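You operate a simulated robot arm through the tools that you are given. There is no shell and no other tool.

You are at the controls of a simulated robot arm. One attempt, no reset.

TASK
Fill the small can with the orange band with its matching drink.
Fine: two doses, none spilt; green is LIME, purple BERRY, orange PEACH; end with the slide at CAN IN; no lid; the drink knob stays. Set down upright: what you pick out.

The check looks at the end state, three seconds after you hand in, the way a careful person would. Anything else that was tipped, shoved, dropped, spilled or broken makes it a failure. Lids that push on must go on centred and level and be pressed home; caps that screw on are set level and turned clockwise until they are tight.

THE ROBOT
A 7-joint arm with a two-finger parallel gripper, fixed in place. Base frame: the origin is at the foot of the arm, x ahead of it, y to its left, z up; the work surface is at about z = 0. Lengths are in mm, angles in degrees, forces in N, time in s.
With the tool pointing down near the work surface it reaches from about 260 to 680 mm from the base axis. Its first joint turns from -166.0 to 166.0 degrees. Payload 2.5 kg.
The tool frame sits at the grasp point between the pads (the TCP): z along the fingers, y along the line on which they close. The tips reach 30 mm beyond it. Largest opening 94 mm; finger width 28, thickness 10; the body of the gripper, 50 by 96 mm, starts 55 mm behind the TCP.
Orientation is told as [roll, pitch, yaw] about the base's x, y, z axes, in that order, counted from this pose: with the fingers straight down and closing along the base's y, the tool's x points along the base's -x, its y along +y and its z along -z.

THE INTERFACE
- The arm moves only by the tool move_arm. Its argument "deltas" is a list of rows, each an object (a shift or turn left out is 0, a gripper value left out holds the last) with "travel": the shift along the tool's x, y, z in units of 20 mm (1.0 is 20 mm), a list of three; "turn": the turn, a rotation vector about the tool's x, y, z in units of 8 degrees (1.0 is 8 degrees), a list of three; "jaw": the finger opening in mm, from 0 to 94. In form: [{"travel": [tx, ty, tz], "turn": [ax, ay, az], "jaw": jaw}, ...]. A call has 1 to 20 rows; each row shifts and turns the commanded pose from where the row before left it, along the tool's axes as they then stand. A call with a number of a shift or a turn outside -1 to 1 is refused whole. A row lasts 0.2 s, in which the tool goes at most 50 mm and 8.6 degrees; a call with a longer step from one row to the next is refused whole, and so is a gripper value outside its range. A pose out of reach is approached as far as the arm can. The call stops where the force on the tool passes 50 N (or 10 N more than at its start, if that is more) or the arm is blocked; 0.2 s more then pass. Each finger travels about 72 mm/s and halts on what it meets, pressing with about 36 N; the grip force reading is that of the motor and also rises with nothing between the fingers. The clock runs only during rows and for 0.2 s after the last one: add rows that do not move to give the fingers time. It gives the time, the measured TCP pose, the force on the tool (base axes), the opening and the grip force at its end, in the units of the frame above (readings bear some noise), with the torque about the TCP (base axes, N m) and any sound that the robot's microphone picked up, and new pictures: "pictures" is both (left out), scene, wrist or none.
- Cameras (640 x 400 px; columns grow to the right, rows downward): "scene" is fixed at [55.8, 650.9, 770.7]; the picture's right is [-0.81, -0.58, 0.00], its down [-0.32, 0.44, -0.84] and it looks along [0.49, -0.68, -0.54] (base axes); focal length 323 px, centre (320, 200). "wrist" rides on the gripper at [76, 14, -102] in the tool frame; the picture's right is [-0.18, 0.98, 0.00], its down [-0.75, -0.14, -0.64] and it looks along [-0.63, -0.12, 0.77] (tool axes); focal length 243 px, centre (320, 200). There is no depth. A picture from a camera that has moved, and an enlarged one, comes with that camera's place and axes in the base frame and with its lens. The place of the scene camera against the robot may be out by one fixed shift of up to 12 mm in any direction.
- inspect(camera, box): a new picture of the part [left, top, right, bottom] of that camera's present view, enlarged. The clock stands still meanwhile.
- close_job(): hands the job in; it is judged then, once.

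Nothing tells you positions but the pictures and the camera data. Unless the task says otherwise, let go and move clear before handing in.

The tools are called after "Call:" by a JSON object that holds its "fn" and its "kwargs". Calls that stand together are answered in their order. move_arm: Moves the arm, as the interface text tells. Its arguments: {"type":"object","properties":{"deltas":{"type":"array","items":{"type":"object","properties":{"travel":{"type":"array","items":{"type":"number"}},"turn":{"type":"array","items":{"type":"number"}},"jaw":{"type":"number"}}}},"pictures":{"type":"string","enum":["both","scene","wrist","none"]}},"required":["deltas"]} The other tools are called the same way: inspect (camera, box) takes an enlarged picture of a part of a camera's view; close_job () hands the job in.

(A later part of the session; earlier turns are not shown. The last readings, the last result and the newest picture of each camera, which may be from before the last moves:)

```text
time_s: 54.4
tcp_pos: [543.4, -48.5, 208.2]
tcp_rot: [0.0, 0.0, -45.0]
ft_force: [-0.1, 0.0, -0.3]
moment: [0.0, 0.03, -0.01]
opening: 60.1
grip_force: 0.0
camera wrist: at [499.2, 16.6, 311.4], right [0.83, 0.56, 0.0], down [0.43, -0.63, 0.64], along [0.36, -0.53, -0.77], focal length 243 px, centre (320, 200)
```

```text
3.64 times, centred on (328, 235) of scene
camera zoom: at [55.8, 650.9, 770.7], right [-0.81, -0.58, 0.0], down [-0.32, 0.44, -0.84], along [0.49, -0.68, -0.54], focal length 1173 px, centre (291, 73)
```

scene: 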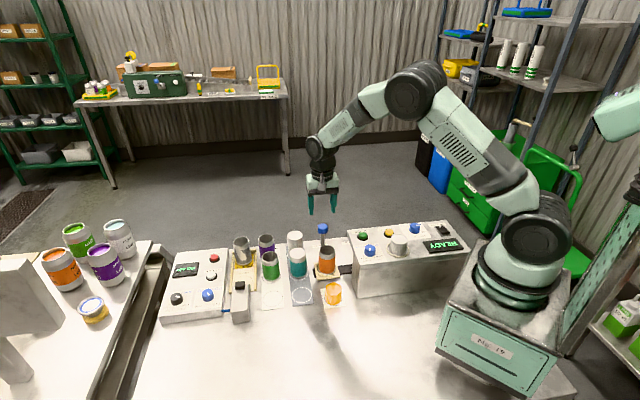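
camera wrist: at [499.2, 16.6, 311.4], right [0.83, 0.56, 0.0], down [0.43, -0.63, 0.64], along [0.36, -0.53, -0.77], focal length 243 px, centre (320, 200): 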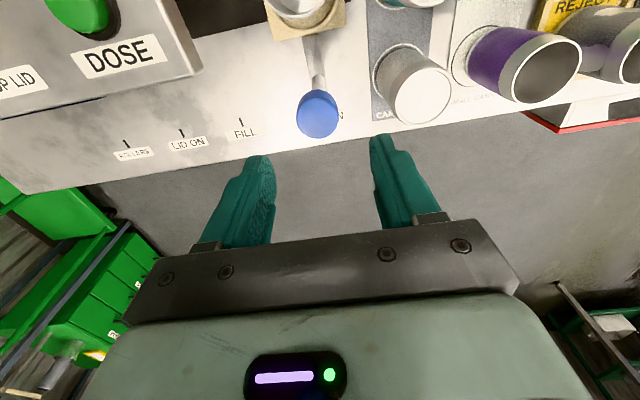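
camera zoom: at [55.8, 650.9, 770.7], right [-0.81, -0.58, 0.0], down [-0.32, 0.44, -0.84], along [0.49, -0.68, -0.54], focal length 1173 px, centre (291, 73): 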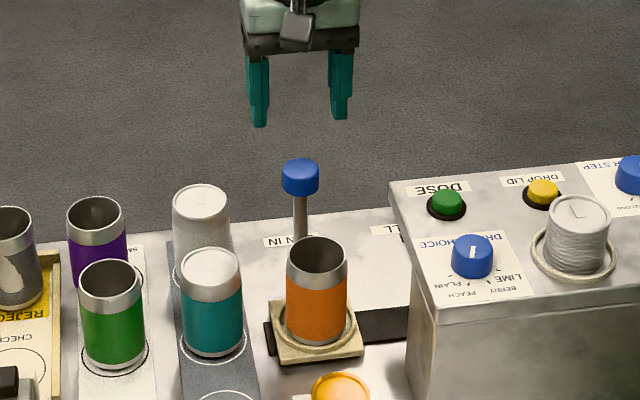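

The knob is 35 mm wide at u ≈ 348, almost under the tool. I'll descend around it.

Call:
{"fn": "move_arm", "kwargs": {"deltas": [{"travel": [0.05, -0.07, 0.8]}, {"travel": [0, 0, 0.82]}, {"travel": [0, 0, 0.82]}, {"travel": [0, 0, 0.82]}, {"travel": [0, 0, 0.82]}, {"travel": [0, 0, 0.7]}, {}]}}

Call:
{"fn": "inspect", "kwargs": {"camera": "wrist", "box": [220, 70, 420, 220]}}

Call:
{"fn": "inspect", "kwargs": {"camera": "scene", "box": [280, 180, 376, 290]}}

```text
time_s: 56.0
tcp_pos: [539.0, -46.9, 115.5]
tcp_rot: [0.0, 0.0, -45.1]
ft_force: [0.9, 0.8, 0.4]
moment: [0.0, -0.01, 0.0]
opening: 60.3
grip_force: 0.1
camera wrist: at [493.9, 16.8, 218.2], right [0.83, 0.56, 0.0], down [0.43, -0.63, 0.64], along [0.36, -0.53, -0.77], focal length 243 px, centre (320, 200)
```

scene: 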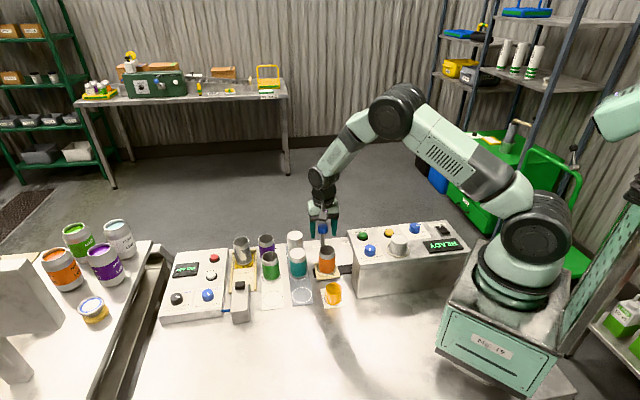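
wrist: 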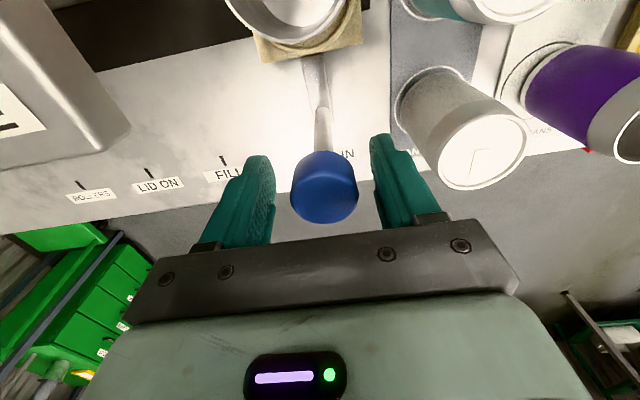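

```text
2.67 times, centred on (320, 145) of wrist
camera zoom: at [493.9, 16.8, 218.2], right [0.83, 0.56, 0.0], down [0.43, -0.63, 0.64], along [0.36, -0.53, -0.77], focal length 647 px, centre (320, 347)
```

zoom: 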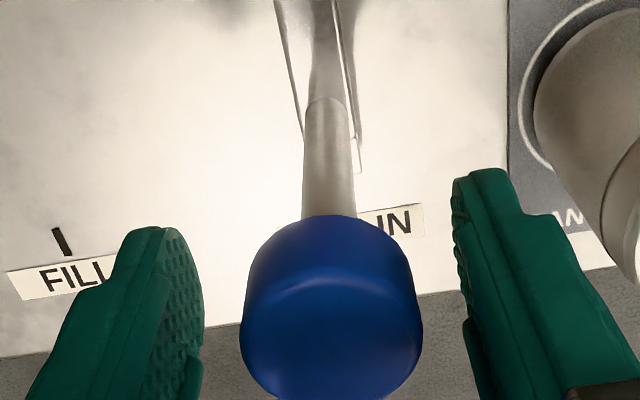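

```text
3.64 times, centred on (328, 235) of scene
camera zoom: at [55.8, 650.9, 770.7], right [-0.81, -0.58, 0.0], down [-0.32, 0.44, -0.84], along [0.49, -0.68, -0.54], focal length 1173 px, centre (291, 73)
```

zoom: 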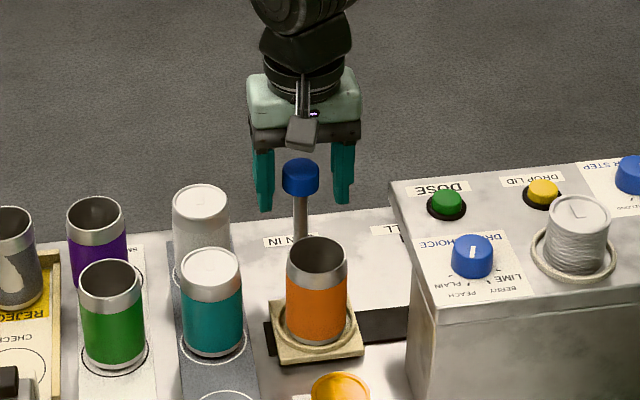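

The handle knob is centred between the fingers. I'll go 6 mm lower and close on it.

Call:
{"fn": "move_arm", "kwargs": {"deltas": [{"travel": [-0.1, 0.05, 0.3]}, {"jaw": 46}, {"jaw": 38}, {"jaw": 30}, {}, {}], "pictures": "wrist"}}

```text
time_s: 57.4
tcp_pos: [539.7, -46.7, 110.1]
tcp_rot: [0.1, 0.1, -45.0]
ft_force: [1.1, -0.5, -3.4]
moment: [-0.02, -0.09, -0.05]
opening: 34.1
grip_force: 44.5
camera wrist: at [496.4, 16.4, 211.7], right [0.83, 0.56, 0.0], down [0.43, -0.63, 0.64], along [0.36, -0.53, -0.77], focal length 243 px, centre (320, 200)
```

wrist: 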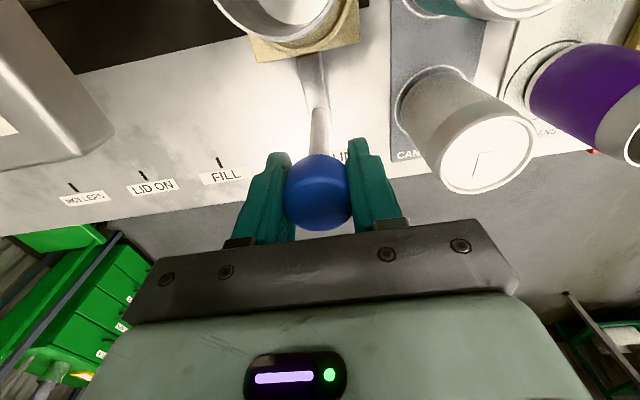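

Gripped cleanly at the CAN IN mark with little force. I'll slide slowly toward FILL, stopping partway to check force and the can.

Call:
{"fn": "move_arm", "kwargs": {"deltas": [{"travel": [0, -0.1, 0]}, {"travel": [0, -0.2, 0]}, {"travel": [0, -0.25, 0]}, {"travel": [0, -0.25, 0]}, {"travel": [0, -0.25, 0]}, {"travel": [0, -0.25, 0]}, {"travel": [0, -0.25, 0]}, {"travel": [0, -0.25, 0]}, {"travel": [0, -0.15, 0]}, {"travel": [0, -0.05, 0]}, {}]}}

Call:
{"fn": "inspect", "kwargs": {"camera": "scene", "box": [280, 180, 376, 290]}}

```text
time_s: 59.8
tcp_pos: [514.6, -72.3, 109.0]
tcp_rot: [0.0, 0.2, -44.9]
ft_force: [-24.0, 25.1, -2.5]
moment: [-0.56, -0.89, 0.06]
opening: 33.8
grip_force: 45.4
camera wrist: at [470.8, -9.4, 212.2], right [0.82, 0.57, 0.0], down [0.44, -0.63, 0.64], along [0.36, -0.53, -0.77], focal length 243 px, centre (320, 200)
```

scene: 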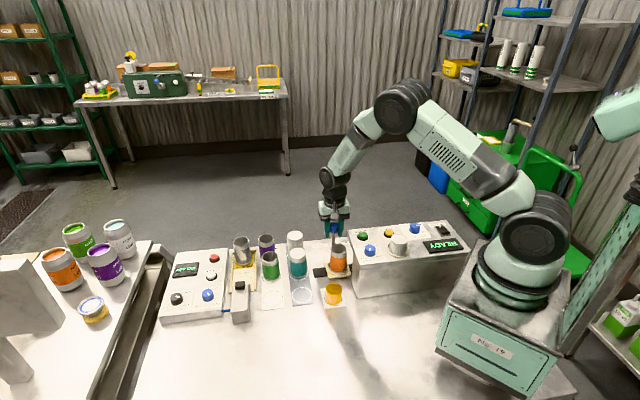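
wrist: 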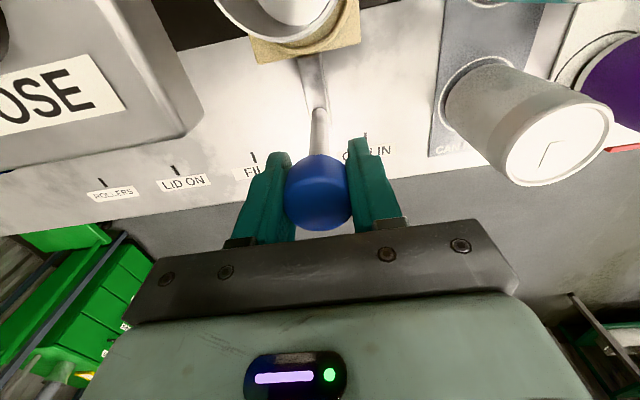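

```text
3.64 times, centred on (328, 235) of scene
camera zoom: at [55.8, 650.9, 770.7], right [-0.81, -0.58, 0.0], down [-0.32, 0.44, -0.84], along [0.49, -0.68, -0.54], focal length 1173 px, centre (291, 73)
```

zoom: 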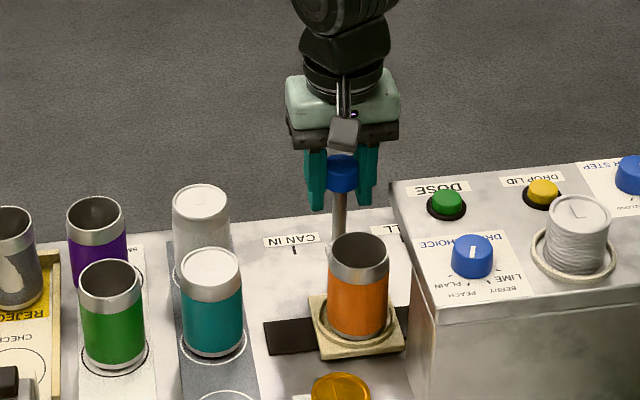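

The can rides upright and the tunnel under the box is tall enough for it. There's a 35 N cross load pushing me toward the base, so I'll yield 2 mm that way and check.

Call:
{"fn": "move_arm", "kwargs": {"deltas": [{"travel": [0.1, 0, 0]}, {}], "pictures": "none"}}

```text
time_s: 60.4
tcp_pos: [511.9, -73.5, 109.6]
tcp_rot: [-0.1, -0.1, -45.0]
ft_force: [-5.9, 5.9, -23.0]
moment: [0.57, 0.33, -0.03]
opening: 33.9
grip_force: 44.9
```

Better. I'll continue sliding another 50 mm.

Call:
{"fn": "move_arm", "kwargs": {"deltas": [{"travel": [0.02, -0.1, 0.05]}, {"travel": [0, -0.2, 0]}, {"travel": [0, -0.25, 0]}, {"travel": [0, -0.25, 0]}, {"travel": [0, -0.25, 0]}, {"travel": [0, -0.25, 0]}, {"travel": [0, -0.25, 0]}, {"travel": [0, -0.25, 0]}, {"travel": [0, -0.25, 0]}, {"travel": [0, -0.25, 0]}, {"travel": [0, -0.15, 0]}, {"travel": [0, -0.05, 0]}, {}], "pictures": "wrist"}}

Call:
{"fn": "inspect", "kwargs": {"camera": "scene", "box": [290, 180, 386, 290]}}

Call:
{"fn": "inspect", "kwargs": {"camera": "wrist", "box": [200, 40, 440, 220]}}

```text
time_s: 63.2
tcp_pos: [477.6, -108.8, 108.5]
tcp_rot: [0.0, -0.1, -45.0]
ft_force: [-1.7, 2.8, 7.9]
moment: [-0.36, -0.88, 0.27]
opening: 33.8
grip_force: 44.8
camera wrist: at [433.6, -45.2, 210.7], right [0.83, 0.56, 0.0], down [0.43, -0.63, 0.64], along [0.36, -0.53, -0.77], focal length 243 px, centre (320, 200)
```

wrist: 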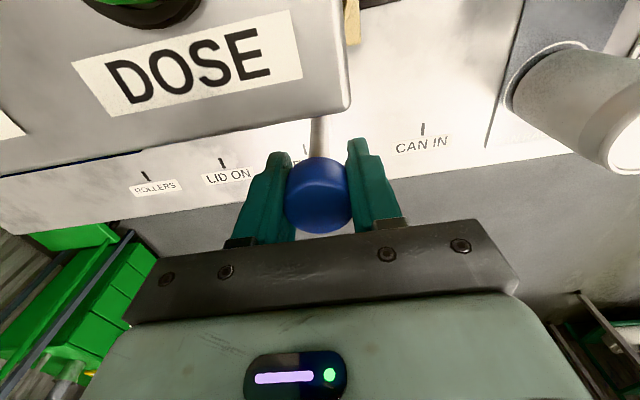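

```text
3.64 times, centred on (338, 235) of scene
camera zoom: at [55.8, 650.9, 770.7], right [-0.81, -0.58, 0.0], down [-0.32, 0.44, -0.84], along [0.49, -0.68, -0.54], focal length 1173 px, centre (254, 73)
```

zoom: 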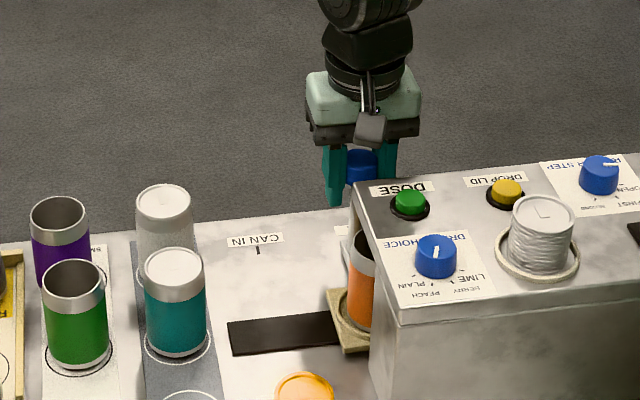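

```text
2.22 times, centred on (320, 130) of wrist
camera zoom: at [433.6, -45.2, 210.7], right [0.83, 0.56, 0.0], down [0.43, -0.63, 0.64], along [0.36, -0.53, -0.77], focal length 539 px, centre (320, 356)
```

zoom: 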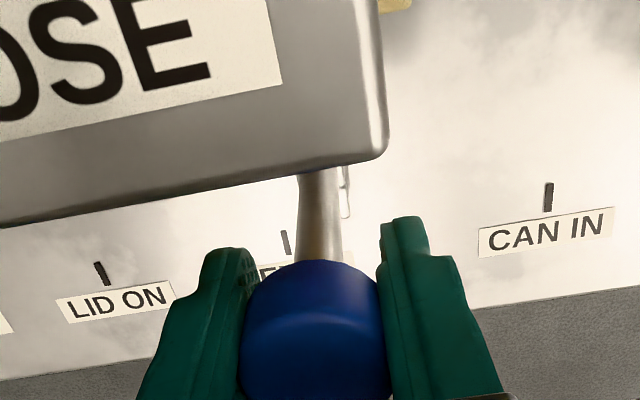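

Now at u ≈ 261; FILL is at u ≈ 239. I'll move the last 22 mm slowly.

Call:
{"fn": "move_arm", "kwargs": {"deltas": [{"travel": [0, -0.1, 0]}, {"travel": [0, -0.2, 0]}, {"travel": [0, -0.25, 0]}, {"travel": [0, -0.2, 0]}, {"travel": [0, -0.15, 0]}, {"travel": [0, -0.1, 0]}, {}, {}]}}

Call:
{"fn": "inspect", "kwargs": {"camera": "wrist", "box": [200, 60, 440, 220]}}

Call:
{"fn": "inspect", "kwargs": {"camera": "scene", "box": [325, 210, 485, 310]}}

```text
time_s: 65.0
tcp_pos: [463.3, -122.2, 107.8]
tcp_rot: [-0.1, -0.2, -45.2]
ft_force: [8.4, -10.2, -24.4]
moment: [0.31, -0.12, 0.0]
opening: 33.5
grip_force: 45.3
camera wrist: at [419.8, -58.8, 210.8], right [0.83, 0.56, 0.0], down [0.43, -0.63, 0.64], along [0.36, -0.53, -0.77], focal length 243 px, centre (320, 200)
```

scene: 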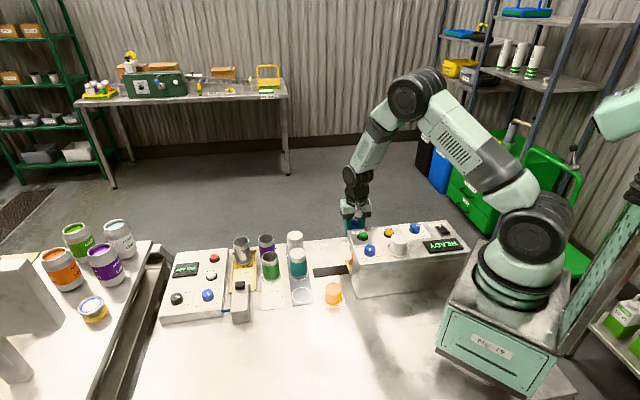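
wrist: 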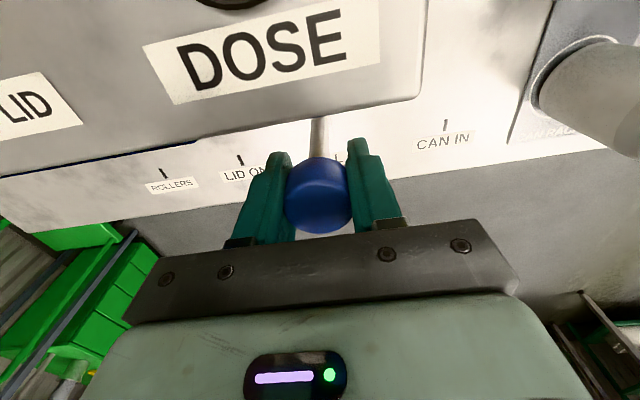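

```text
2.50 times, centred on (320, 140) of wrist
camera zoom: at [419.8, -58.8, 210.8], right [0.83, 0.56, 0.0], down [0.43, -0.63, 0.64], along [0.36, -0.53, -0.77], focal length 606 px, centre (320, 350)
```

zoom: 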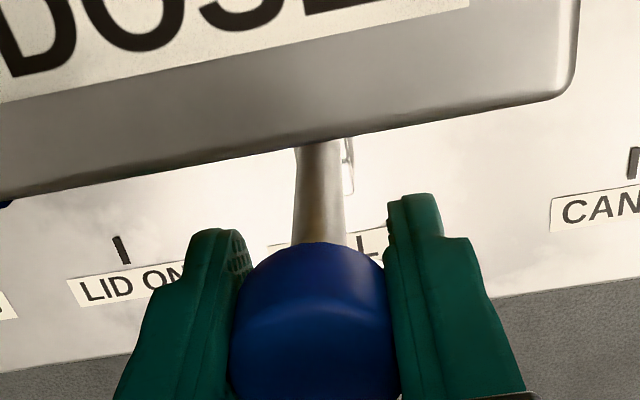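

```text
4.00 times, centred on (405, 260) of scene
camera zoom: at [55.8, 650.9, 770.7], right [-0.81, -0.58, 0.0], down [-0.32, 0.44, -0.84], along [0.49, -0.68, -0.54], focal length 1290 px, centre (-20, -40)
```

zoom: 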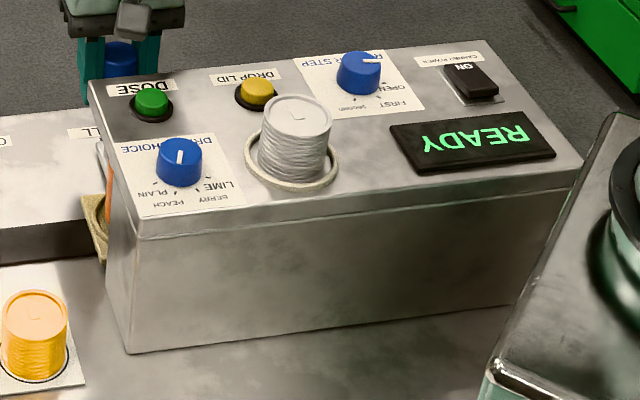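

u is about 241 and FILL is at about 239. I'll nudge 2 mm more and ease the vertical load.

Call:
{"fn": "move_arm", "kwargs": {"deltas": [{"travel": [0, -0.1, 0.05]}, {}, {}], "pictures": "none"}}

Call:
{"fn": "move_arm", "kwargs": {"deltas": [{}, {}], "pictures": "none"}}

```text
time_s: 65.8
tcp_pos: [463.8, -122.8, 107.5]
tcp_rot: [0.0, -0.2, -45.0]
ft_force: [11.0, -9.0, -13.5]
moment: [0.17, 0.52, 0.1]
opening: 33.6
grip_force: 45.1
```

```text
time_s: 66.4
tcp_pos: [462.2, -123.2, 107.4]
tcp_rot: [-0.1, -0.1, -45.0]
ft_force: [10.6, -9.0, -8.1]
moment: [-0.15, 0.23, 0.03]
opening: 33.4
grip_force: 45.3
```

Call:
{"fn": "move_arm", "kwargs": {"deltas": [{"travel": [0, -0.06, 0]}, {}, {}], "pictures": "none"}}

Call:
{"fn": "move_arm", "kwargs": {"deltas": [{"jaw": 38}, {"jaw": 48}, {"jaw": 60}, {}, {"travel": [0, 0, -0.8]}, {"travel": [0, 0, -0.8]}, {"travel": [0, 0, -0.9]}, {"travel": [0, 0, -0.9]}, {"travel": [0, 0, -0.9]}, {"travel": [0, 0, -0.9]}, {}]}}

Call:
{"fn": "inspect", "kwargs": {"camera": "wrist", "box": [200, 60, 440, 220]}}

Call:
{"fn": "inspect", "kwargs": {"camera": "scene", "box": [325, 210, 485, 310]}}

```text
time_s: 67.2
tcp_pos: [462.1, -124.5, 107.6]
tcp_rot: [0.0, -0.2, -45.0]
ft_force: [4.4, -4.4, 13.6]
moment: [-0.36, -0.04, 0.03]
opening: 33.7
grip_force: 45.1
```

```text
time_s: 69.6
tcp_pos: [462.5, -123.5, 212.6]
tcp_rot: [0.0, 0.0, -45.0]
ft_force: [-0.3, -0.4, -0.6]
moment: [-0.02, 0.0, 0.01]
opening: 60.0
grip_force: 0.1
camera wrist: at [417.9, -59.7, 315.2], right [0.83, 0.56, 0.0], down [0.43, -0.63, 0.64], along [0.36, -0.53, -0.77], focal length 243 px, centre (320, 200)
```

scene: 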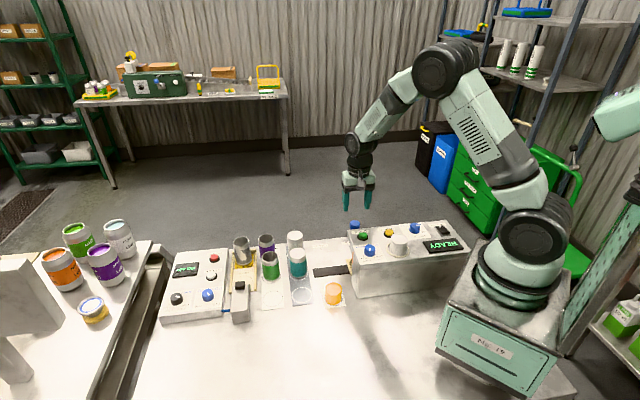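
wrist: 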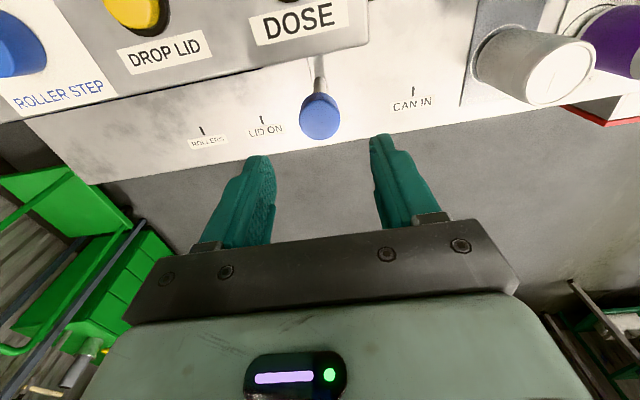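

```text
2.50 times, centred on (320, 140) of wrist
camera zoom: at [417.9, -59.7, 315.2], right [0.83, 0.56, 0.0], down [0.43, -0.63, 0.64], along [0.36, -0.53, -0.77], focal length 606 px, centre (320, 350)
```

zoom: 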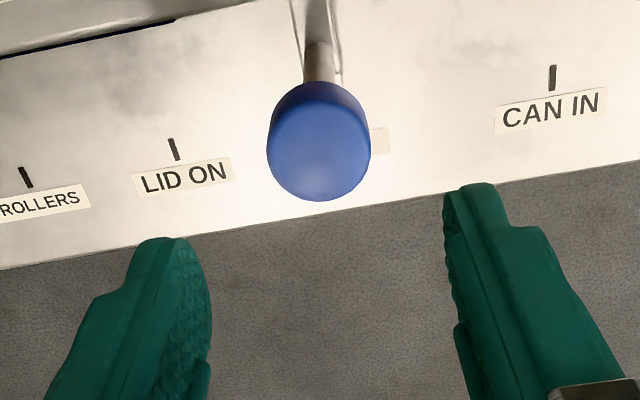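

```text
4.00 times, centred on (405, 260) of scene
camera zoom: at [55.8, 650.9, 770.7], right [-0.81, -0.58, 0.0], down [-0.32, 0.44, -0.84], along [0.49, -0.68, -0.54], focal length 1290 px, centre (-20, -40)
```

zoom: 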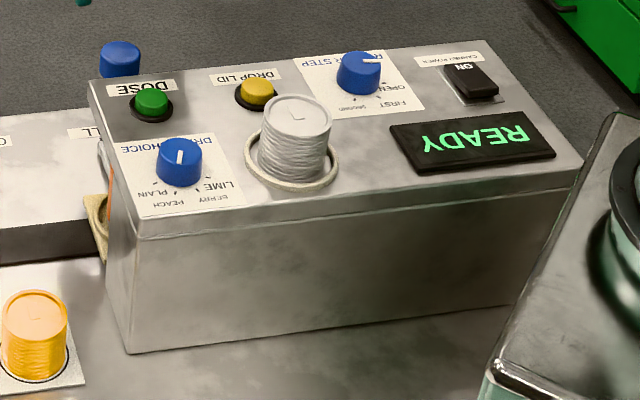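

The slide knob sits on the FILL mark (moved 110 mm). Next I'll close the fingers and hover over the DOSE button at about (394, -53).

Call:
{"fn": "move_arm", "kwargs": {"deltas": [{"travel": [0.983, 0.014, 0], "jaw": 30}, {"travel": [0.983, 0.014, 0], "jaw": 0}, {"travel": [0.983, 0.014, 0]}, {"travel": [0.983, 0.014, 0]}, {"travel": [0.983, 0.014, 0]}, {}, {}]}}

Call:
{"fn": "inspect", "kwargs": {"camera": "wrist", "box": [220, 60, 420, 190]}}

Call:
{"fn": "inspect", "kwargs": {"camera": "scene", "box": [325, 190, 421, 270]}}

```text
time_s: 71.2
tcp_pos: [393.8, -54.6, 211.3]
tcp_rot: [0.0, 0.0, -45.0]
ft_force: [0.4, 0.5, -0.5]
moment: [0.02, 0.0, -0.01]
opening: 0.0
grip_force: 33.8
camera wrist: at [349.4, 9.2, 315.0], right [0.83, 0.56, 0.0], down [0.43, -0.63, 0.64], along [0.36, -0.53, -0.77], focal length 243 px, centre (320, 200)
```

scene: 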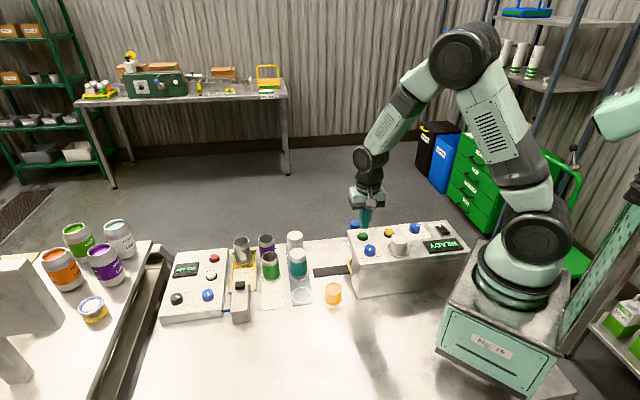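
wrist: 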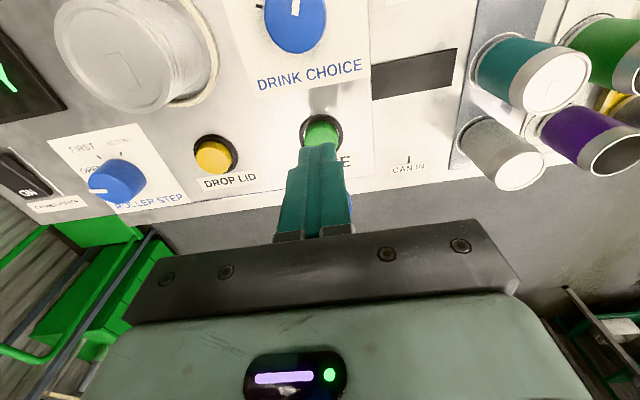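

```text
3.08 times, centred on (320, 125) of wrist
camera zoom: at [349.4, 9.2, 315.0], right [0.83, 0.56, 0.0], down [0.43, -0.63, 0.64], along [0.36, -0.53, -0.77], focal length 746 px, centre (320, 431)
```

zoom: 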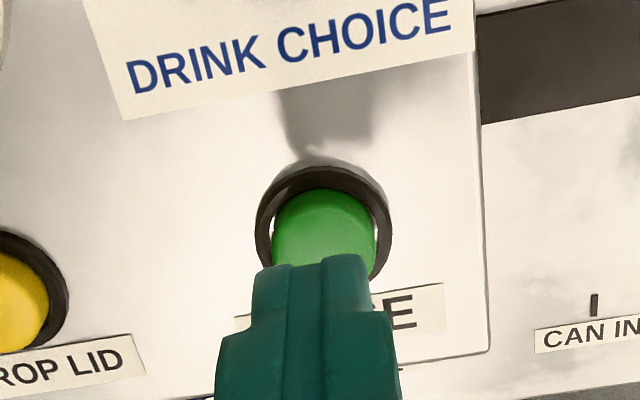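

```text
5.00 times, centred on (373, 230) of scene
camera zoom: at [55.8, 650.9, 770.7], right [-0.81, -0.58, 0.0], down [-0.32, 0.44, -0.84], along [0.49, -0.68, -0.54], focal length 1613 px, centre (55, 50)
```

zoom: 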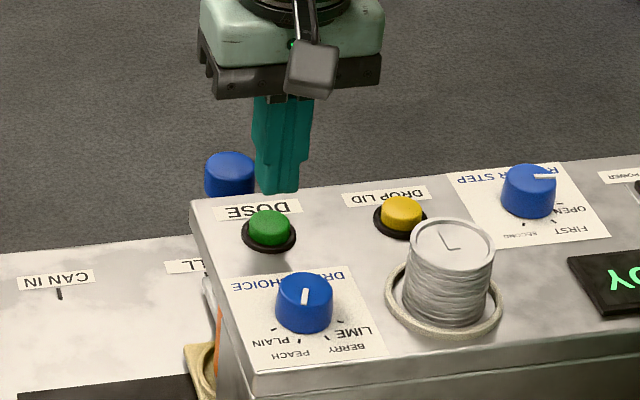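

The fingertips are over the DOSE button. I'll lower close to it, then press in small steps while watching the force.

Call:
{"fn": "move_arm", "kwargs": {"deltas": [{"travel": [-0.05, 0, 0.5]}, {"travel": [0, 0, 0.5]}, {"travel": [0, 0, 0.15]}, {}, {}], "pictures": "none"}}

Call:
{"fn": "inspect", "kwargs": {"camera": "scene", "box": [335, 210, 415, 270]}}

```text
time_s: 72.4
tcp_pos: [394.5, -53.7, 190.4]
tcp_rot: [0.0, -0.1, -45.0]
ft_force: [-0.1, 1.0, 0.6]
moment: [0.02, 0.01, 0.02]
opening: 0.0
grip_force: 33.4
```

```text
6.67 times, centred on (375, 240) of scene
camera zoom: at [55.8, 650.9, 770.7], right [-0.81, -0.58, 0.0], down [-0.32, 0.44, -0.84], along [0.49, -0.68, -0.54], focal length 2150 px, centre (-47, -67)
```

zoom: 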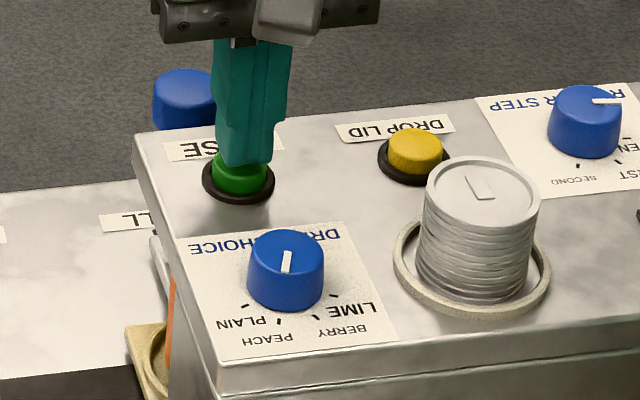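

Call:
{"fn": "move_arm", "kwargs": {"deltas": [{"travel": [0, 0, 0.1]}, {"travel": [0, 0, 0.1]}, {}], "pictures": "none"}}

Call:
{"fn": "move_arm", "kwargs": {"deltas": [{"travel": [0, 0, 0.1]}, {}], "pictures": "none"}}

```text
time_s: 73.2
tcp_pos: [392.8, -55.7, 183.9]
tcp_rot: [0.0, 0.0, -44.9]
ft_force: [0.0, 0.7, -0.2]
moment: [0.02, 0.01, 0.02]
opening: 0.0
grip_force: 32.6
```

```text
time_s: 73.8
tcp_pos: [393.3, -54.6, 183.0]
tcp_rot: [0.0, 0.0, -45.1]
ft_force: [1.0, -0.7, 0.7]
moment: [0.01, 0.0, 0.02]
opening: 0.0
grip_force: 33.0
```

Call:
{"fn": "move_arm", "kwargs": {"deltas": [{"travel": [0, 0, 0.1]}, {}], "pictures": "none"}}

Call:
{"fn": "inspect", "kwargs": {"camera": "scene", "box": [335, 210, 415, 270]}}

```text
time_s: 74.4
tcp_pos: [393.6, -53.2, 180.6]
tcp_rot: [0.0, 0.0, -44.9]
ft_force: [-1.2, -1.0, 3.7]
moment: [-0.04, 0.02, -0.04]
opening: 0.0
grip_force: 33.0
heard: click
```

```text
6.67 times, centred on (375, 240) of scene
camera zoom: at [55.8, 650.9, 770.7], right [-0.81, -0.58, 0.0], down [-0.32, 0.44, -0.84], along [0.49, -0.68, -0.54], focal length 2150 px, centre (-47, -67)
```

zoom: 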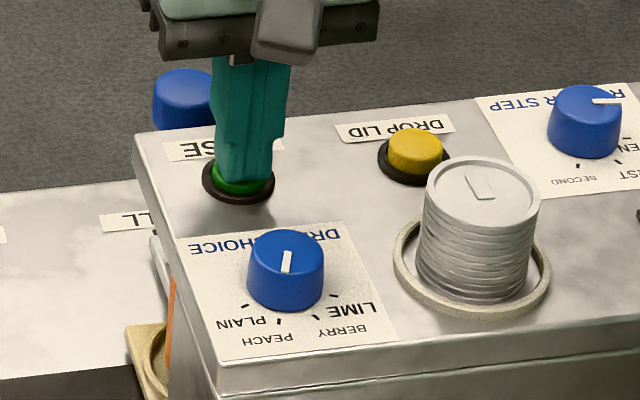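

A click at 3.7 N means the DOSE button was pressed once. I'll lift off, wait, and watch the display.

Call:
{"fn": "move_arm", "kwargs": {"deltas": [{"travel": [0, 0, -0.3]}, {"travel": [0, 0, -0.3]}, {}], "pictures": "scene"}}

Call:
{"fn": "inspect", "kwargs": {"camera": "scene", "box": [325, 210, 485, 310]}}

```text
time_s: 75.2
tcp_pos: [394.7, -52.5, 194.9]
tcp_rot: [-0.1, 0.0, -45.0]
ft_force: [0.2, -0.5, 0.9]
moment: [0.05, -0.02, -0.03]
opening: 0.0
grip_force: 32.8
```

scene: 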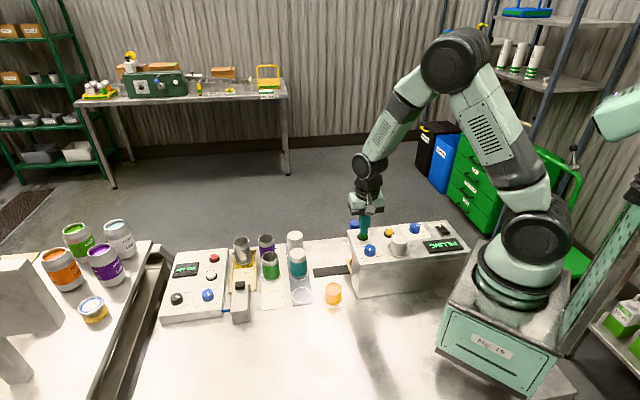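

```text
4.00 times, centred on (405, 260) of scene
camera zoom: at [55.8, 650.9, 770.7], right [-0.81, -0.58, 0.0], down [-0.32, 0.44, -0.84], along [0.49, -0.68, -0.54], focal length 1290 px, centre (-20, -40)
```

zoom: 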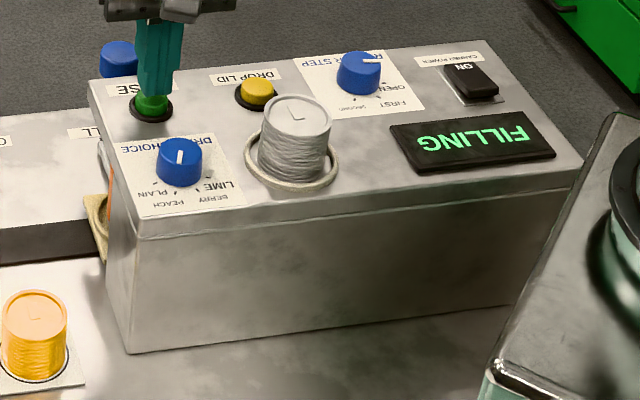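

The display reads FILLING. I'll wait until it's done.

Call:
{"fn": "move_arm", "kwargs": {"deltas": [{}, {}, {}, {}, {}, {}, {}, {}, {}, {}], "pictures": "none"}}

Call:
{"fn": "inspect", "kwargs": {"camera": "scene", "box": [325, 210, 485, 310]}}

```text
time_s: 77.4
tcp_pos: [393.3, -52.0, 194.1]
tcp_rot: [0.0, -0.1, -45.0]
ft_force: [0.2, 0.2, 0.0]
moment: [0.0, 0.02, -0.05]
opening: 0.1
grip_force: 33.1
```

```text
4.00 times, centred on (405, 260) of scene
camera zoom: at [55.8, 650.9, 770.7], right [-0.81, -0.58, 0.0], down [-0.32, 0.44, -0.84], along [0.49, -0.68, -0.54], focal length 1290 px, centre (-20, -40)
```

zoom: 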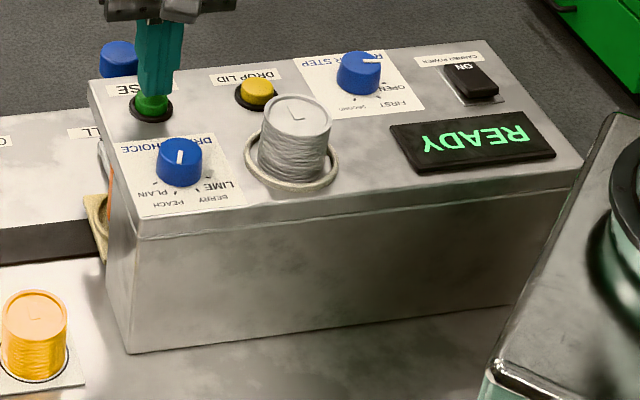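

READY again after the first dose. I'll press DOSE a second time the same way.

Call:
{"fn": "move_arm", "kwargs": {"deltas": [{"travel": [0, 0, 0.3]}, {"travel": [0, 0, 0.2]}, {"travel": [0, 0, 0.1]}, {}], "pictures": "none"}}

```text
time_s: 78.4
tcp_pos: [393.2, -53.0, 181.7]
tcp_rot: [0.0, 0.1, -45.0]
ft_force: [-0.6, -0.5, 2.3]
moment: [-0.01, 0.0, -0.02]
opening: 0.2
grip_force: 33.6
heard: click
```

Call:
{"fn": "move_arm", "kwargs": {"deltas": [{"travel": [0, 0, -0.3]}, {"travel": [0, 0, -0.3]}, {}], "pictures": "none"}}

Call:
{"fn": "inspect", "kwargs": {"camera": "scene", "box": [325, 210, 485, 310]}}

Call:
{"fn": "move_arm", "kwargs": {"deltas": [{}, {}, {}, {}, {}, {}, {}, {}, {}, {}, {}, {}, {}, {}], "pictures": "none"}}

Call:
{"fn": "inspect", "kwargs": {"camera": "scene", "box": [325, 210, 485, 310]}}

```text
time_s: 79.2
tcp_pos: [393.7, -54.1, 192.5]
tcp_rot: [0.0, 0.0, -45.0]
ft_force: [0.2, 1.1, -0.4]
moment: [0.01, -0.03, -0.01]
opening: 0.0
grip_force: 32.8
```

```text
4.00 times, centred on (405, 260) of scene
camera zoom: at [55.8, 650.9, 770.7], right [-0.81, -0.58, 0.0], down [-0.32, 0.44, -0.84], along [0.49, -0.68, -0.54], focal length 1290 px, centre (-20, -40)
```

zoom: 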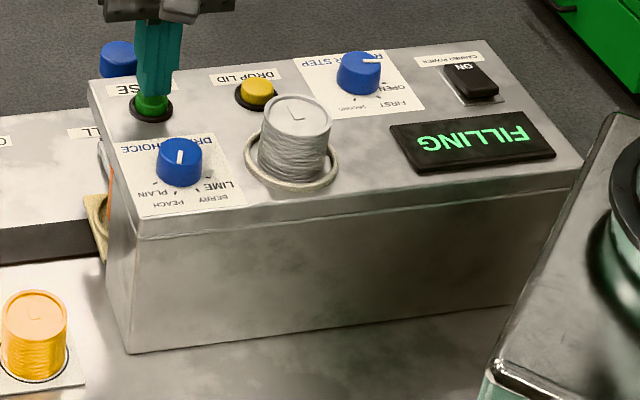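

```text
time_s: 82.2
tcp_pos: [393.3, -53.0, 192.2]
tcp_rot: [0.0, 0.0, -45.1]
ft_force: [0.5, -0.7, 0.0]
moment: [-0.02, -0.01, -0.02]
opening: 0.1
grip_force: 33.1
```

```text
4.00 times, centred on (405, 260) of scene
camera zoom: at [55.8, 650.9, 770.7], right [-0.81, -0.58, 0.0], down [-0.32, 0.44, -0.84], along [0.49, -0.68, -0.54], focal length 1290 px, centre (-20, -40)
```

zoom: 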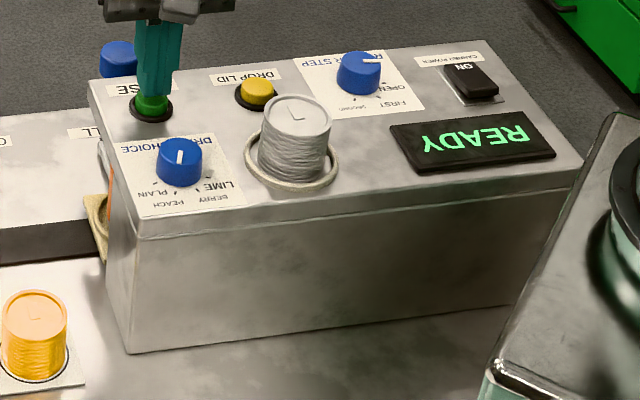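

Both doses are in and the display is READY. I'll return above the slide handle with the jaw open.

Call:
{"fn": "move_arm", "kwargs": {"deltas": [{"travel": [0, 0, -1.0]}, {"travel": [-0.988, -0.016, 0]}, {"travel": [-0.988, -0.016, 0]}, {"travel": [-0.988, -0.016, 0], "jaw": 40}, {"travel": [-0.988, -0.016, 0], "jaw": 60}, {"travel": [-0.988, -0.016, 0]}, {}], "pictures": "wrist"}}

Call:
{"fn": "inspect", "kwargs": {"camera": "wrist", "box": [200, 60, 440, 220]}}

```text
time_s: 83.8
tcp_pos: [461.5, -125.2, 212.6]
tcp_rot: [0.1, 0.0, -45.0]
ft_force: [0.1, 0.1, -0.1]
moment: [0.02, 0.03, 0.02]
opening: 60.0
grip_force: 0.2
camera wrist: at [418.1, -61.1, 315.0], right [0.83, 0.56, 0.0], down [0.43, -0.63, 0.64], along [0.36, -0.53, -0.77], focal length 243 px, centre (320, 200)
```

wrist: 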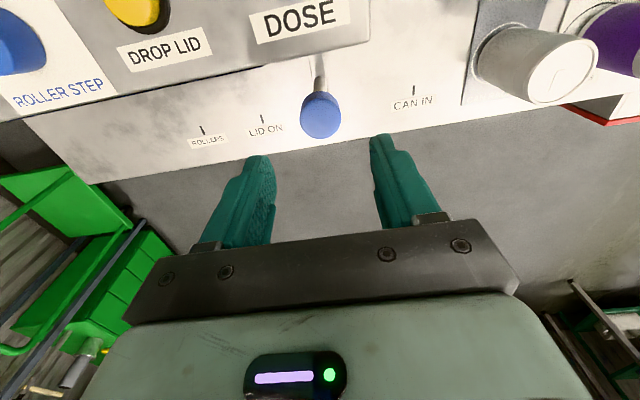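

```text
2.50 times, centred on (320, 140) of wrist
camera zoom: at [418.1, -61.1, 315.0], right [0.83, 0.56, 0.0], down [0.43, -0.63, 0.64], along [0.36, -0.53, -0.77], focal length 606 px, centre (320, 350)
```

zoom: 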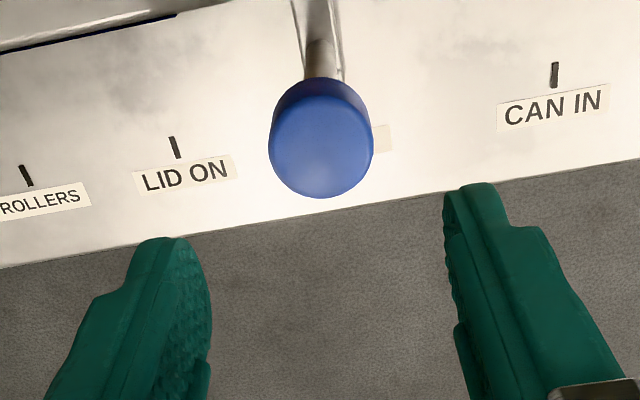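

Aligned as before. I'll descend and grip the knob gently.

Call:
{"fn": "move_arm", "kwargs": {"deltas": [{"travel": [0, 0, 0.86]}, {"travel": [0, 0, 0.86]}, {"travel": [0, 0, 0.86]}, {"travel": [0, 0, 0.86]}, {"travel": [0, 0, 0.86]}, {"travel": [0, 0, 0.8]}, {}, {"jaw": 50}, {"jaw": 42}, {"jaw": 36}, {"jaw": 30}, {}, {}], "pictures": "wrist"}}

```text
time_s: 86.6
tcp_pos: [462.4, -123.3, 111.0]
tcp_rot: [0.0, 0.0, -45.0]
ft_force: [0.0, 0.5, -0.7]
moment: [0.0, -0.02, -0.06]
opening: 34.1
grip_force: 45.0
camera wrist: at [418.1, -60.4, 213.3], right [0.83, 0.56, 0.0], down [0.43, -0.63, 0.64], along [0.36, -0.53, -0.77], focal length 243 px, centre (320, 200)
```

wrist: 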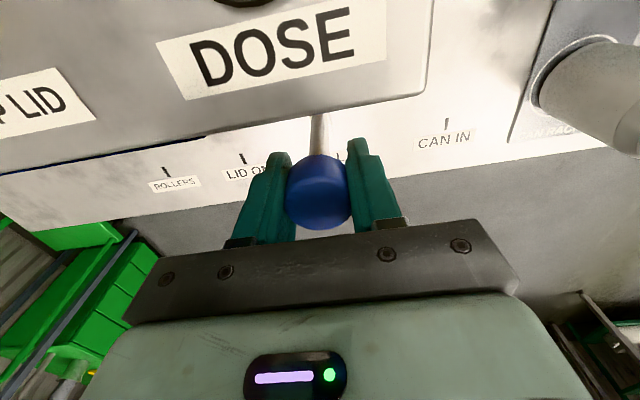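

Good grip with no load. I'll slide back slowly so the drink doesn't slosh.

Call:
{"fn": "move_arm", "kwargs": {"deltas": [{"travel": [0, 0.03, 0]}, {"travel": [0, 0.06, 0]}, {"travel": [0, 0.1, 0]}, {"travel": [0, 0.13, 0]}, {"travel": [0, 0.15, 0]}, {"travel": [0, 0.15, 0]}, {"travel": [0, 0.15, 0]}, {"travel": [0, 0.15, 0]}, {"travel": [0, 0.15, 0]}, {"travel": [0, 0.15, 0]}, {"travel": [0, 0.15, 0]}, {"travel": [0, 0.15, 0]}, {"travel": [0, 0.15, 0]}, {"travel": [0, 0.13, 0]}, {"travel": [0, 0.1, 0]}, {"travel": [0, 0.06, 0]}, {"travel": [0, 0.03, 0]}, {}], "pictures": "wrist"}}

Call:
{"fn": "inspect", "kwargs": {"camera": "scene", "box": [290, 180, 386, 290]}}

```text
time_s: 90.4
tcp_pos: [490.2, -96.0, 109.3]
tcp_rot: [0.0, 0.3, -45.0]
ft_force: [-24.3, 23.5, 13.1]
moment: [0.15, 0.21, -0.03]
opening: 33.8
grip_force: 45.1
camera wrist: at [446.4, -33.2, 213.6], right [0.82, 0.57, 0.0], down [0.44, -0.63, 0.64], along [0.36, -0.53, -0.77], focal length 243 px, centre (320, 200)
```

wrist: 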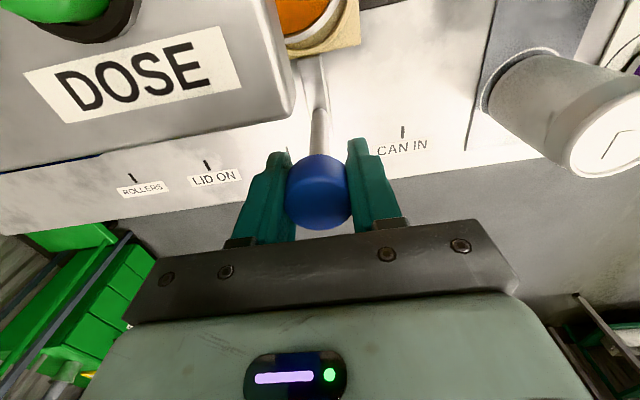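

```text
3.64 times, centred on (338, 235) of scene
camera zoom: at [55.8, 650.9, 770.7], right [-0.81, -0.58, 0.0], down [-0.32, 0.44, -0.84], along [0.49, -0.68, -0.54], focal length 1173 px, centre (254, 73)
```

zoom: 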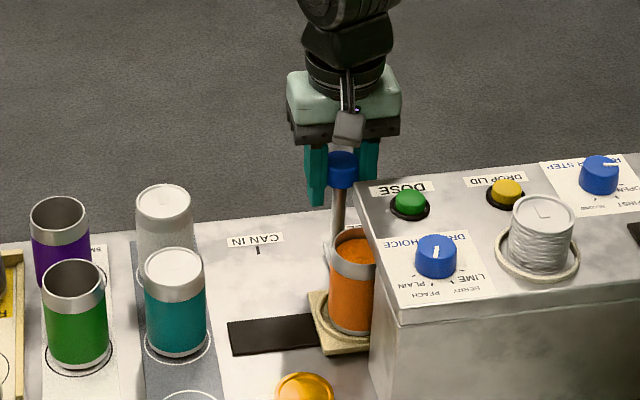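

Orange peach drink is visible in the can. I'll relieve the cross load and continue toward CAN IN (70 mm left).

Call:
{"fn": "move_arm", "kwargs": {"deltas": [{"travel": [0.08, 0, 0]}, {"travel": [0, 0.04, 0]}, {"travel": [0, 0.08, 0]}, {"travel": [0, 0.12, 0]}, {"travel": [0, 0.15, 0]}, {"travel": [0, 0.15, 0]}, {"travel": [0, 0.15, 0]}, {"travel": [0, 0.15, 0]}, {"travel": [0, 0.15, 0]}, {"travel": [0, 0.15, 0]}, {"travel": [0, 0.15, 0]}, {"travel": [0, 0.15, 0]}, {"travel": [0, 0.12, 0]}, {"travel": [0, 0.08, 0]}, {"travel": [0, 0.04, 0]}, {}], "pictures": "none"}}

```text
time_s: 93.8
tcp_pos: [513.5, -72.9, 110.1]
tcp_rot: [0.1, 0.0, -45.1]
ft_force: [-3.1, 4.3, 3.6]
moment: [-0.96, -0.84, -0.09]
opening: 33.5
grip_force: 44.9
```

Call:
{"fn": "move_arm", "kwargs": {"deltas": [{"travel": [0, 0.04, 0]}, {"travel": [0, 0.08, 0]}, {"travel": [0, 0.12, 0]}, {"travel": [0, 0.15, 0]}, {"travel": [0, 0.15, 0]}, {"travel": [0, 0.15, 0]}, {"travel": [0, 0.15, 0]}, {"travel": [0, 0.15, 0]}, {"travel": [0, 0.15, 0]}, {"travel": [0, 0.15, 0]}, {"travel": [0, 0.15, 0]}, {"travel": [0, 0.12, 0]}, {"travel": [0, 0.08, 0]}, {"travel": [0, 0.06, 0]}, {"travel": [0, 0.04, 0]}, {}], "pictures": "wrist"}}

Call:
{"fn": "inspect", "kwargs": {"camera": "scene", "box": [280, 180, 376, 290]}}

```text
time_s: 97.2
tcp_pos: [538.2, -48.6, 110.1]
tcp_rot: [0.0, 0.0, -45.1]
ft_force: [-3.3, 4.8, -6.3]
moment: [0.3, 0.29, -0.03]
opening: 33.6
grip_force: 45.1
camera wrist: at [494.0, 15.3, 213.1], right [0.83, 0.56, 0.0], down [0.43, -0.63, 0.64], along [0.36, -0.53, -0.77], focal length 243 px, centre (320, 200)
```

wrist: 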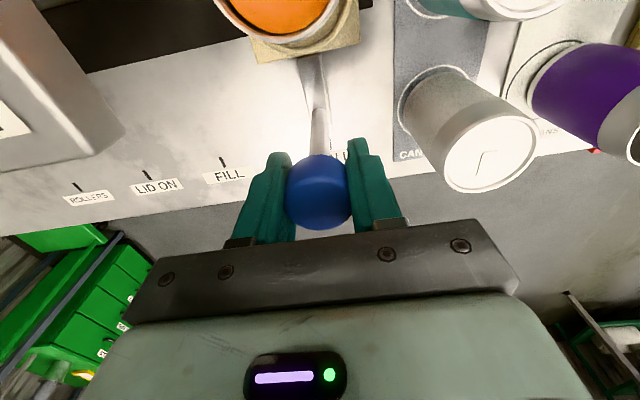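

```text
3.64 times, centred on (328, 235) of scene
camera zoom: at [55.8, 650.9, 770.7], right [-0.81, -0.58, 0.0], down [-0.32, 0.44, -0.84], along [0.49, -0.68, -0.54], focal length 1173 px, centre (291, 73)
```

zoom: 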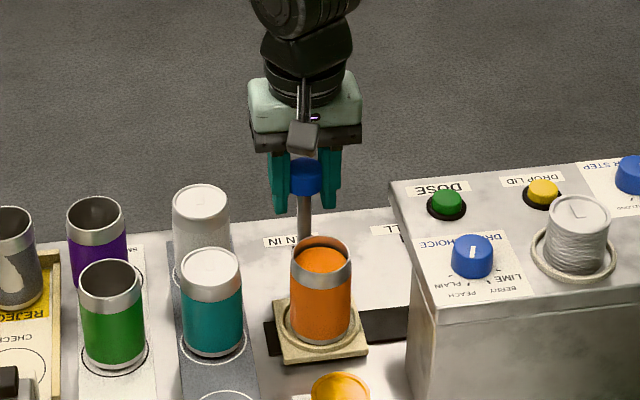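

The carriage is about 3–4 mm short of its starting place. I'll ease it the rest of the way.

Call:
{"fn": "move_arm", "kwargs": {"deltas": [{"travel": [0, 0.05, 0]}, {"travel": [0, 0.05, 0]}, {"travel": [0, 0.05, 0]}, {}, {}], "pictures": "none"}}

Call:
{"fn": "inspect", "kwargs": {"camera": "scene", "box": [280, 180, 376, 290]}}

```text
time_s: 98.4
tcp_pos: [540.0, -46.2, 111.8]
tcp_rot: [-0.1, 0.1, -45.0]
ft_force: [-0.4, 2.1, -15.5]
moment: [-0.52, -0.64, 0.03]
opening: 33.7
grip_force: 45.4
```

```text
3.64 times, centred on (328, 235) of scene
camera zoom: at [55.8, 650.9, 770.7], right [-0.81, -0.58, 0.0], down [-0.32, 0.44, -0.84], along [0.49, -0.68, -0.54], focal length 1173 px, centre (291, 73)
```

zoom: 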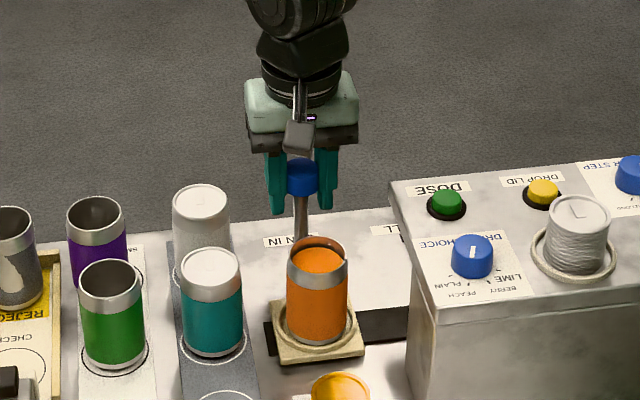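

Call:
{"fn": "move_arm", "kwargs": {"deltas": [{"travel": [0, 0.05, 0.03]}, {}, {}], "pictures": "none"}}

Call:
{"fn": "inspect", "kwargs": {"camera": "scene", "box": [292, 230, 364, 290]}}

```text
time_s: 99.2
tcp_pos: [540.7, -45.6, 111.6]
tcp_rot: [-0.1, 0.0, -45.0]
ft_force: [2.0, -4.4, -14.1]
moment: [0.44, 0.48, 0.13]
opening: 33.9
grip_force: 45.3
```

```text
6.67 times, centred on (328, 260) of scene
camera zoom: at [55.8, 650.9, 770.7], right [-0.81, -0.58, 0.0], down [-0.32, 0.44, -0.84], along [0.49, -0.68, -0.54], focal length 2150 px, centre (267, -200)
```

zoom: 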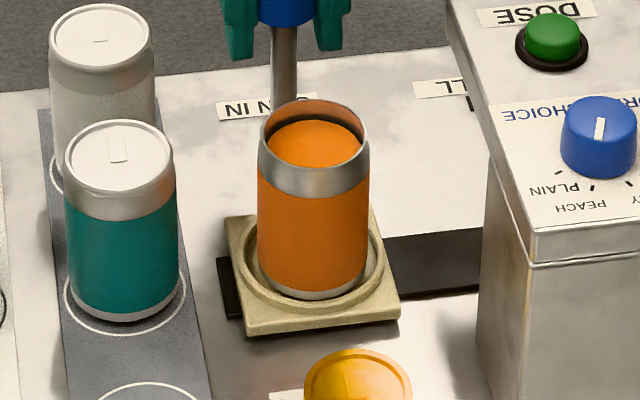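

The carriage is back in its original place at CAN IN, and the can is filled with orange drink and upright. I'll release the handle, rise clear and verify.

Call:
{"fn": "move_arm", "kwargs": {"deltas": [{"jaw": 38}, {"jaw": 48}, {"jaw": 60}, {}, {"travel": [0, 0, -0.6]}, {"travel": [0, 0, -0.8]}, {"travel": [0, 0, -0.9]}, {"travel": [0, 0, -0.9]}, {"travel": [0, 0, -0.9]}, {"travel": [0, 0, -0.9]}, {}]}}

Call:
{"fn": "inspect", "kwargs": {"camera": "wrist", "box": [200, 0, 440, 180]}}

Call:
{"fn": "inspect", "kwargs": {"camera": "scene", "box": [280, 210, 392, 300]}}

```text
time_s: 101.6
tcp_pos: [539.5, -44.9, 210.2]
tcp_rot: [0.0, 0.1, -45.1]
ft_force: [-0.1, -1.1, 0.2]
moment: [0.03, 0.05, 0.02]
opening: 60.0
grip_force: 0.0
camera wrist: at [496.2, 18.3, 313.3], right [0.83, 0.56, 0.0], down [0.43, -0.63, 0.64], along [0.36, -0.53, -0.77], focal length 243 px, centre (320, 200)
```

scene: 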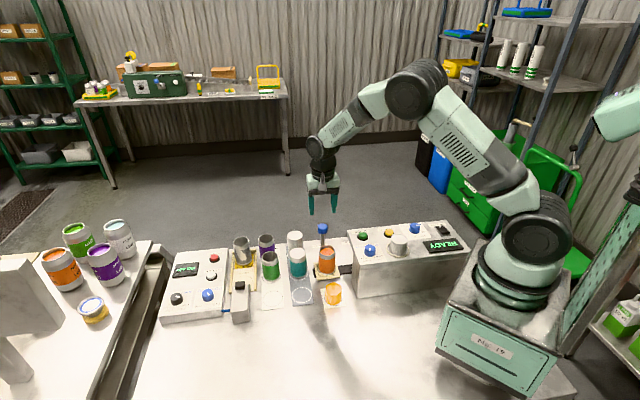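
wrist: 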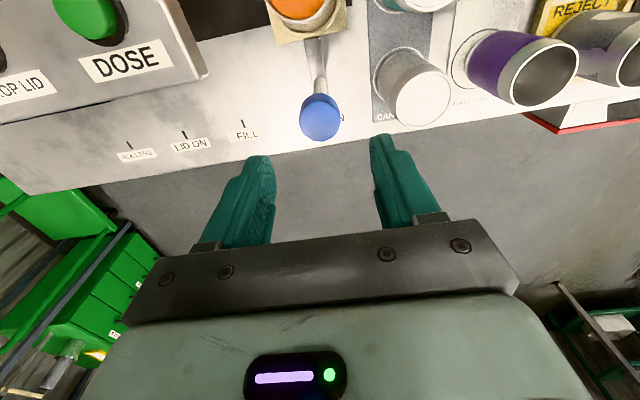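

```text
2.22 times, centred on (320, 90) of wrist
camera zoom: at [496.2, 18.3, 313.3], right [0.83, 0.56, 0.0], down [0.43, -0.63, 0.64], along [0.36, -0.53, -0.77], focal length 539 px, centre (320, 444)
```

zoom: 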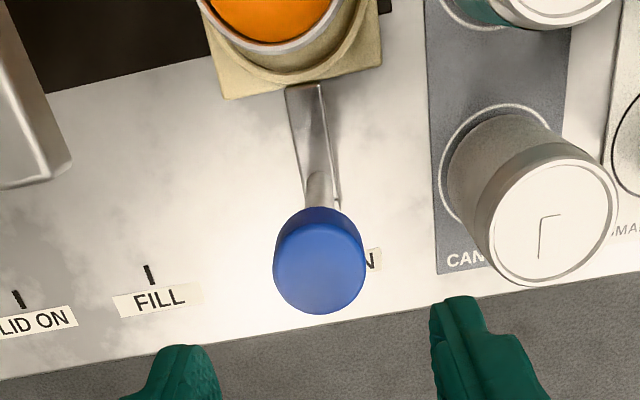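

```text
4.44 times, centred on (336, 255) of scene
camera zoom: at [55.8, 650.9, 770.7], right [-0.81, -0.58, 0.0], down [-0.32, 0.44, -0.84], along [0.49, -0.68, -0.54], focal length 1434 px, centre (249, -44)
```

zoom: 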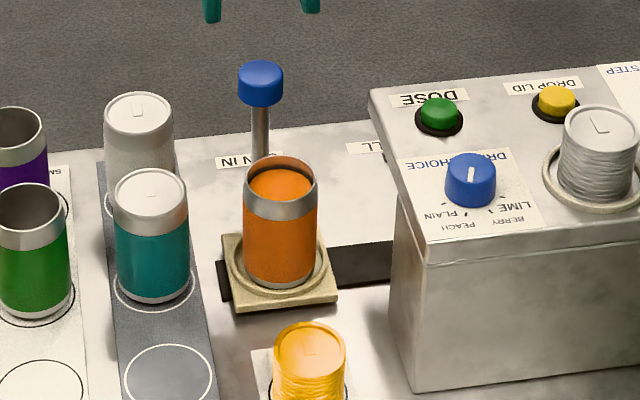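

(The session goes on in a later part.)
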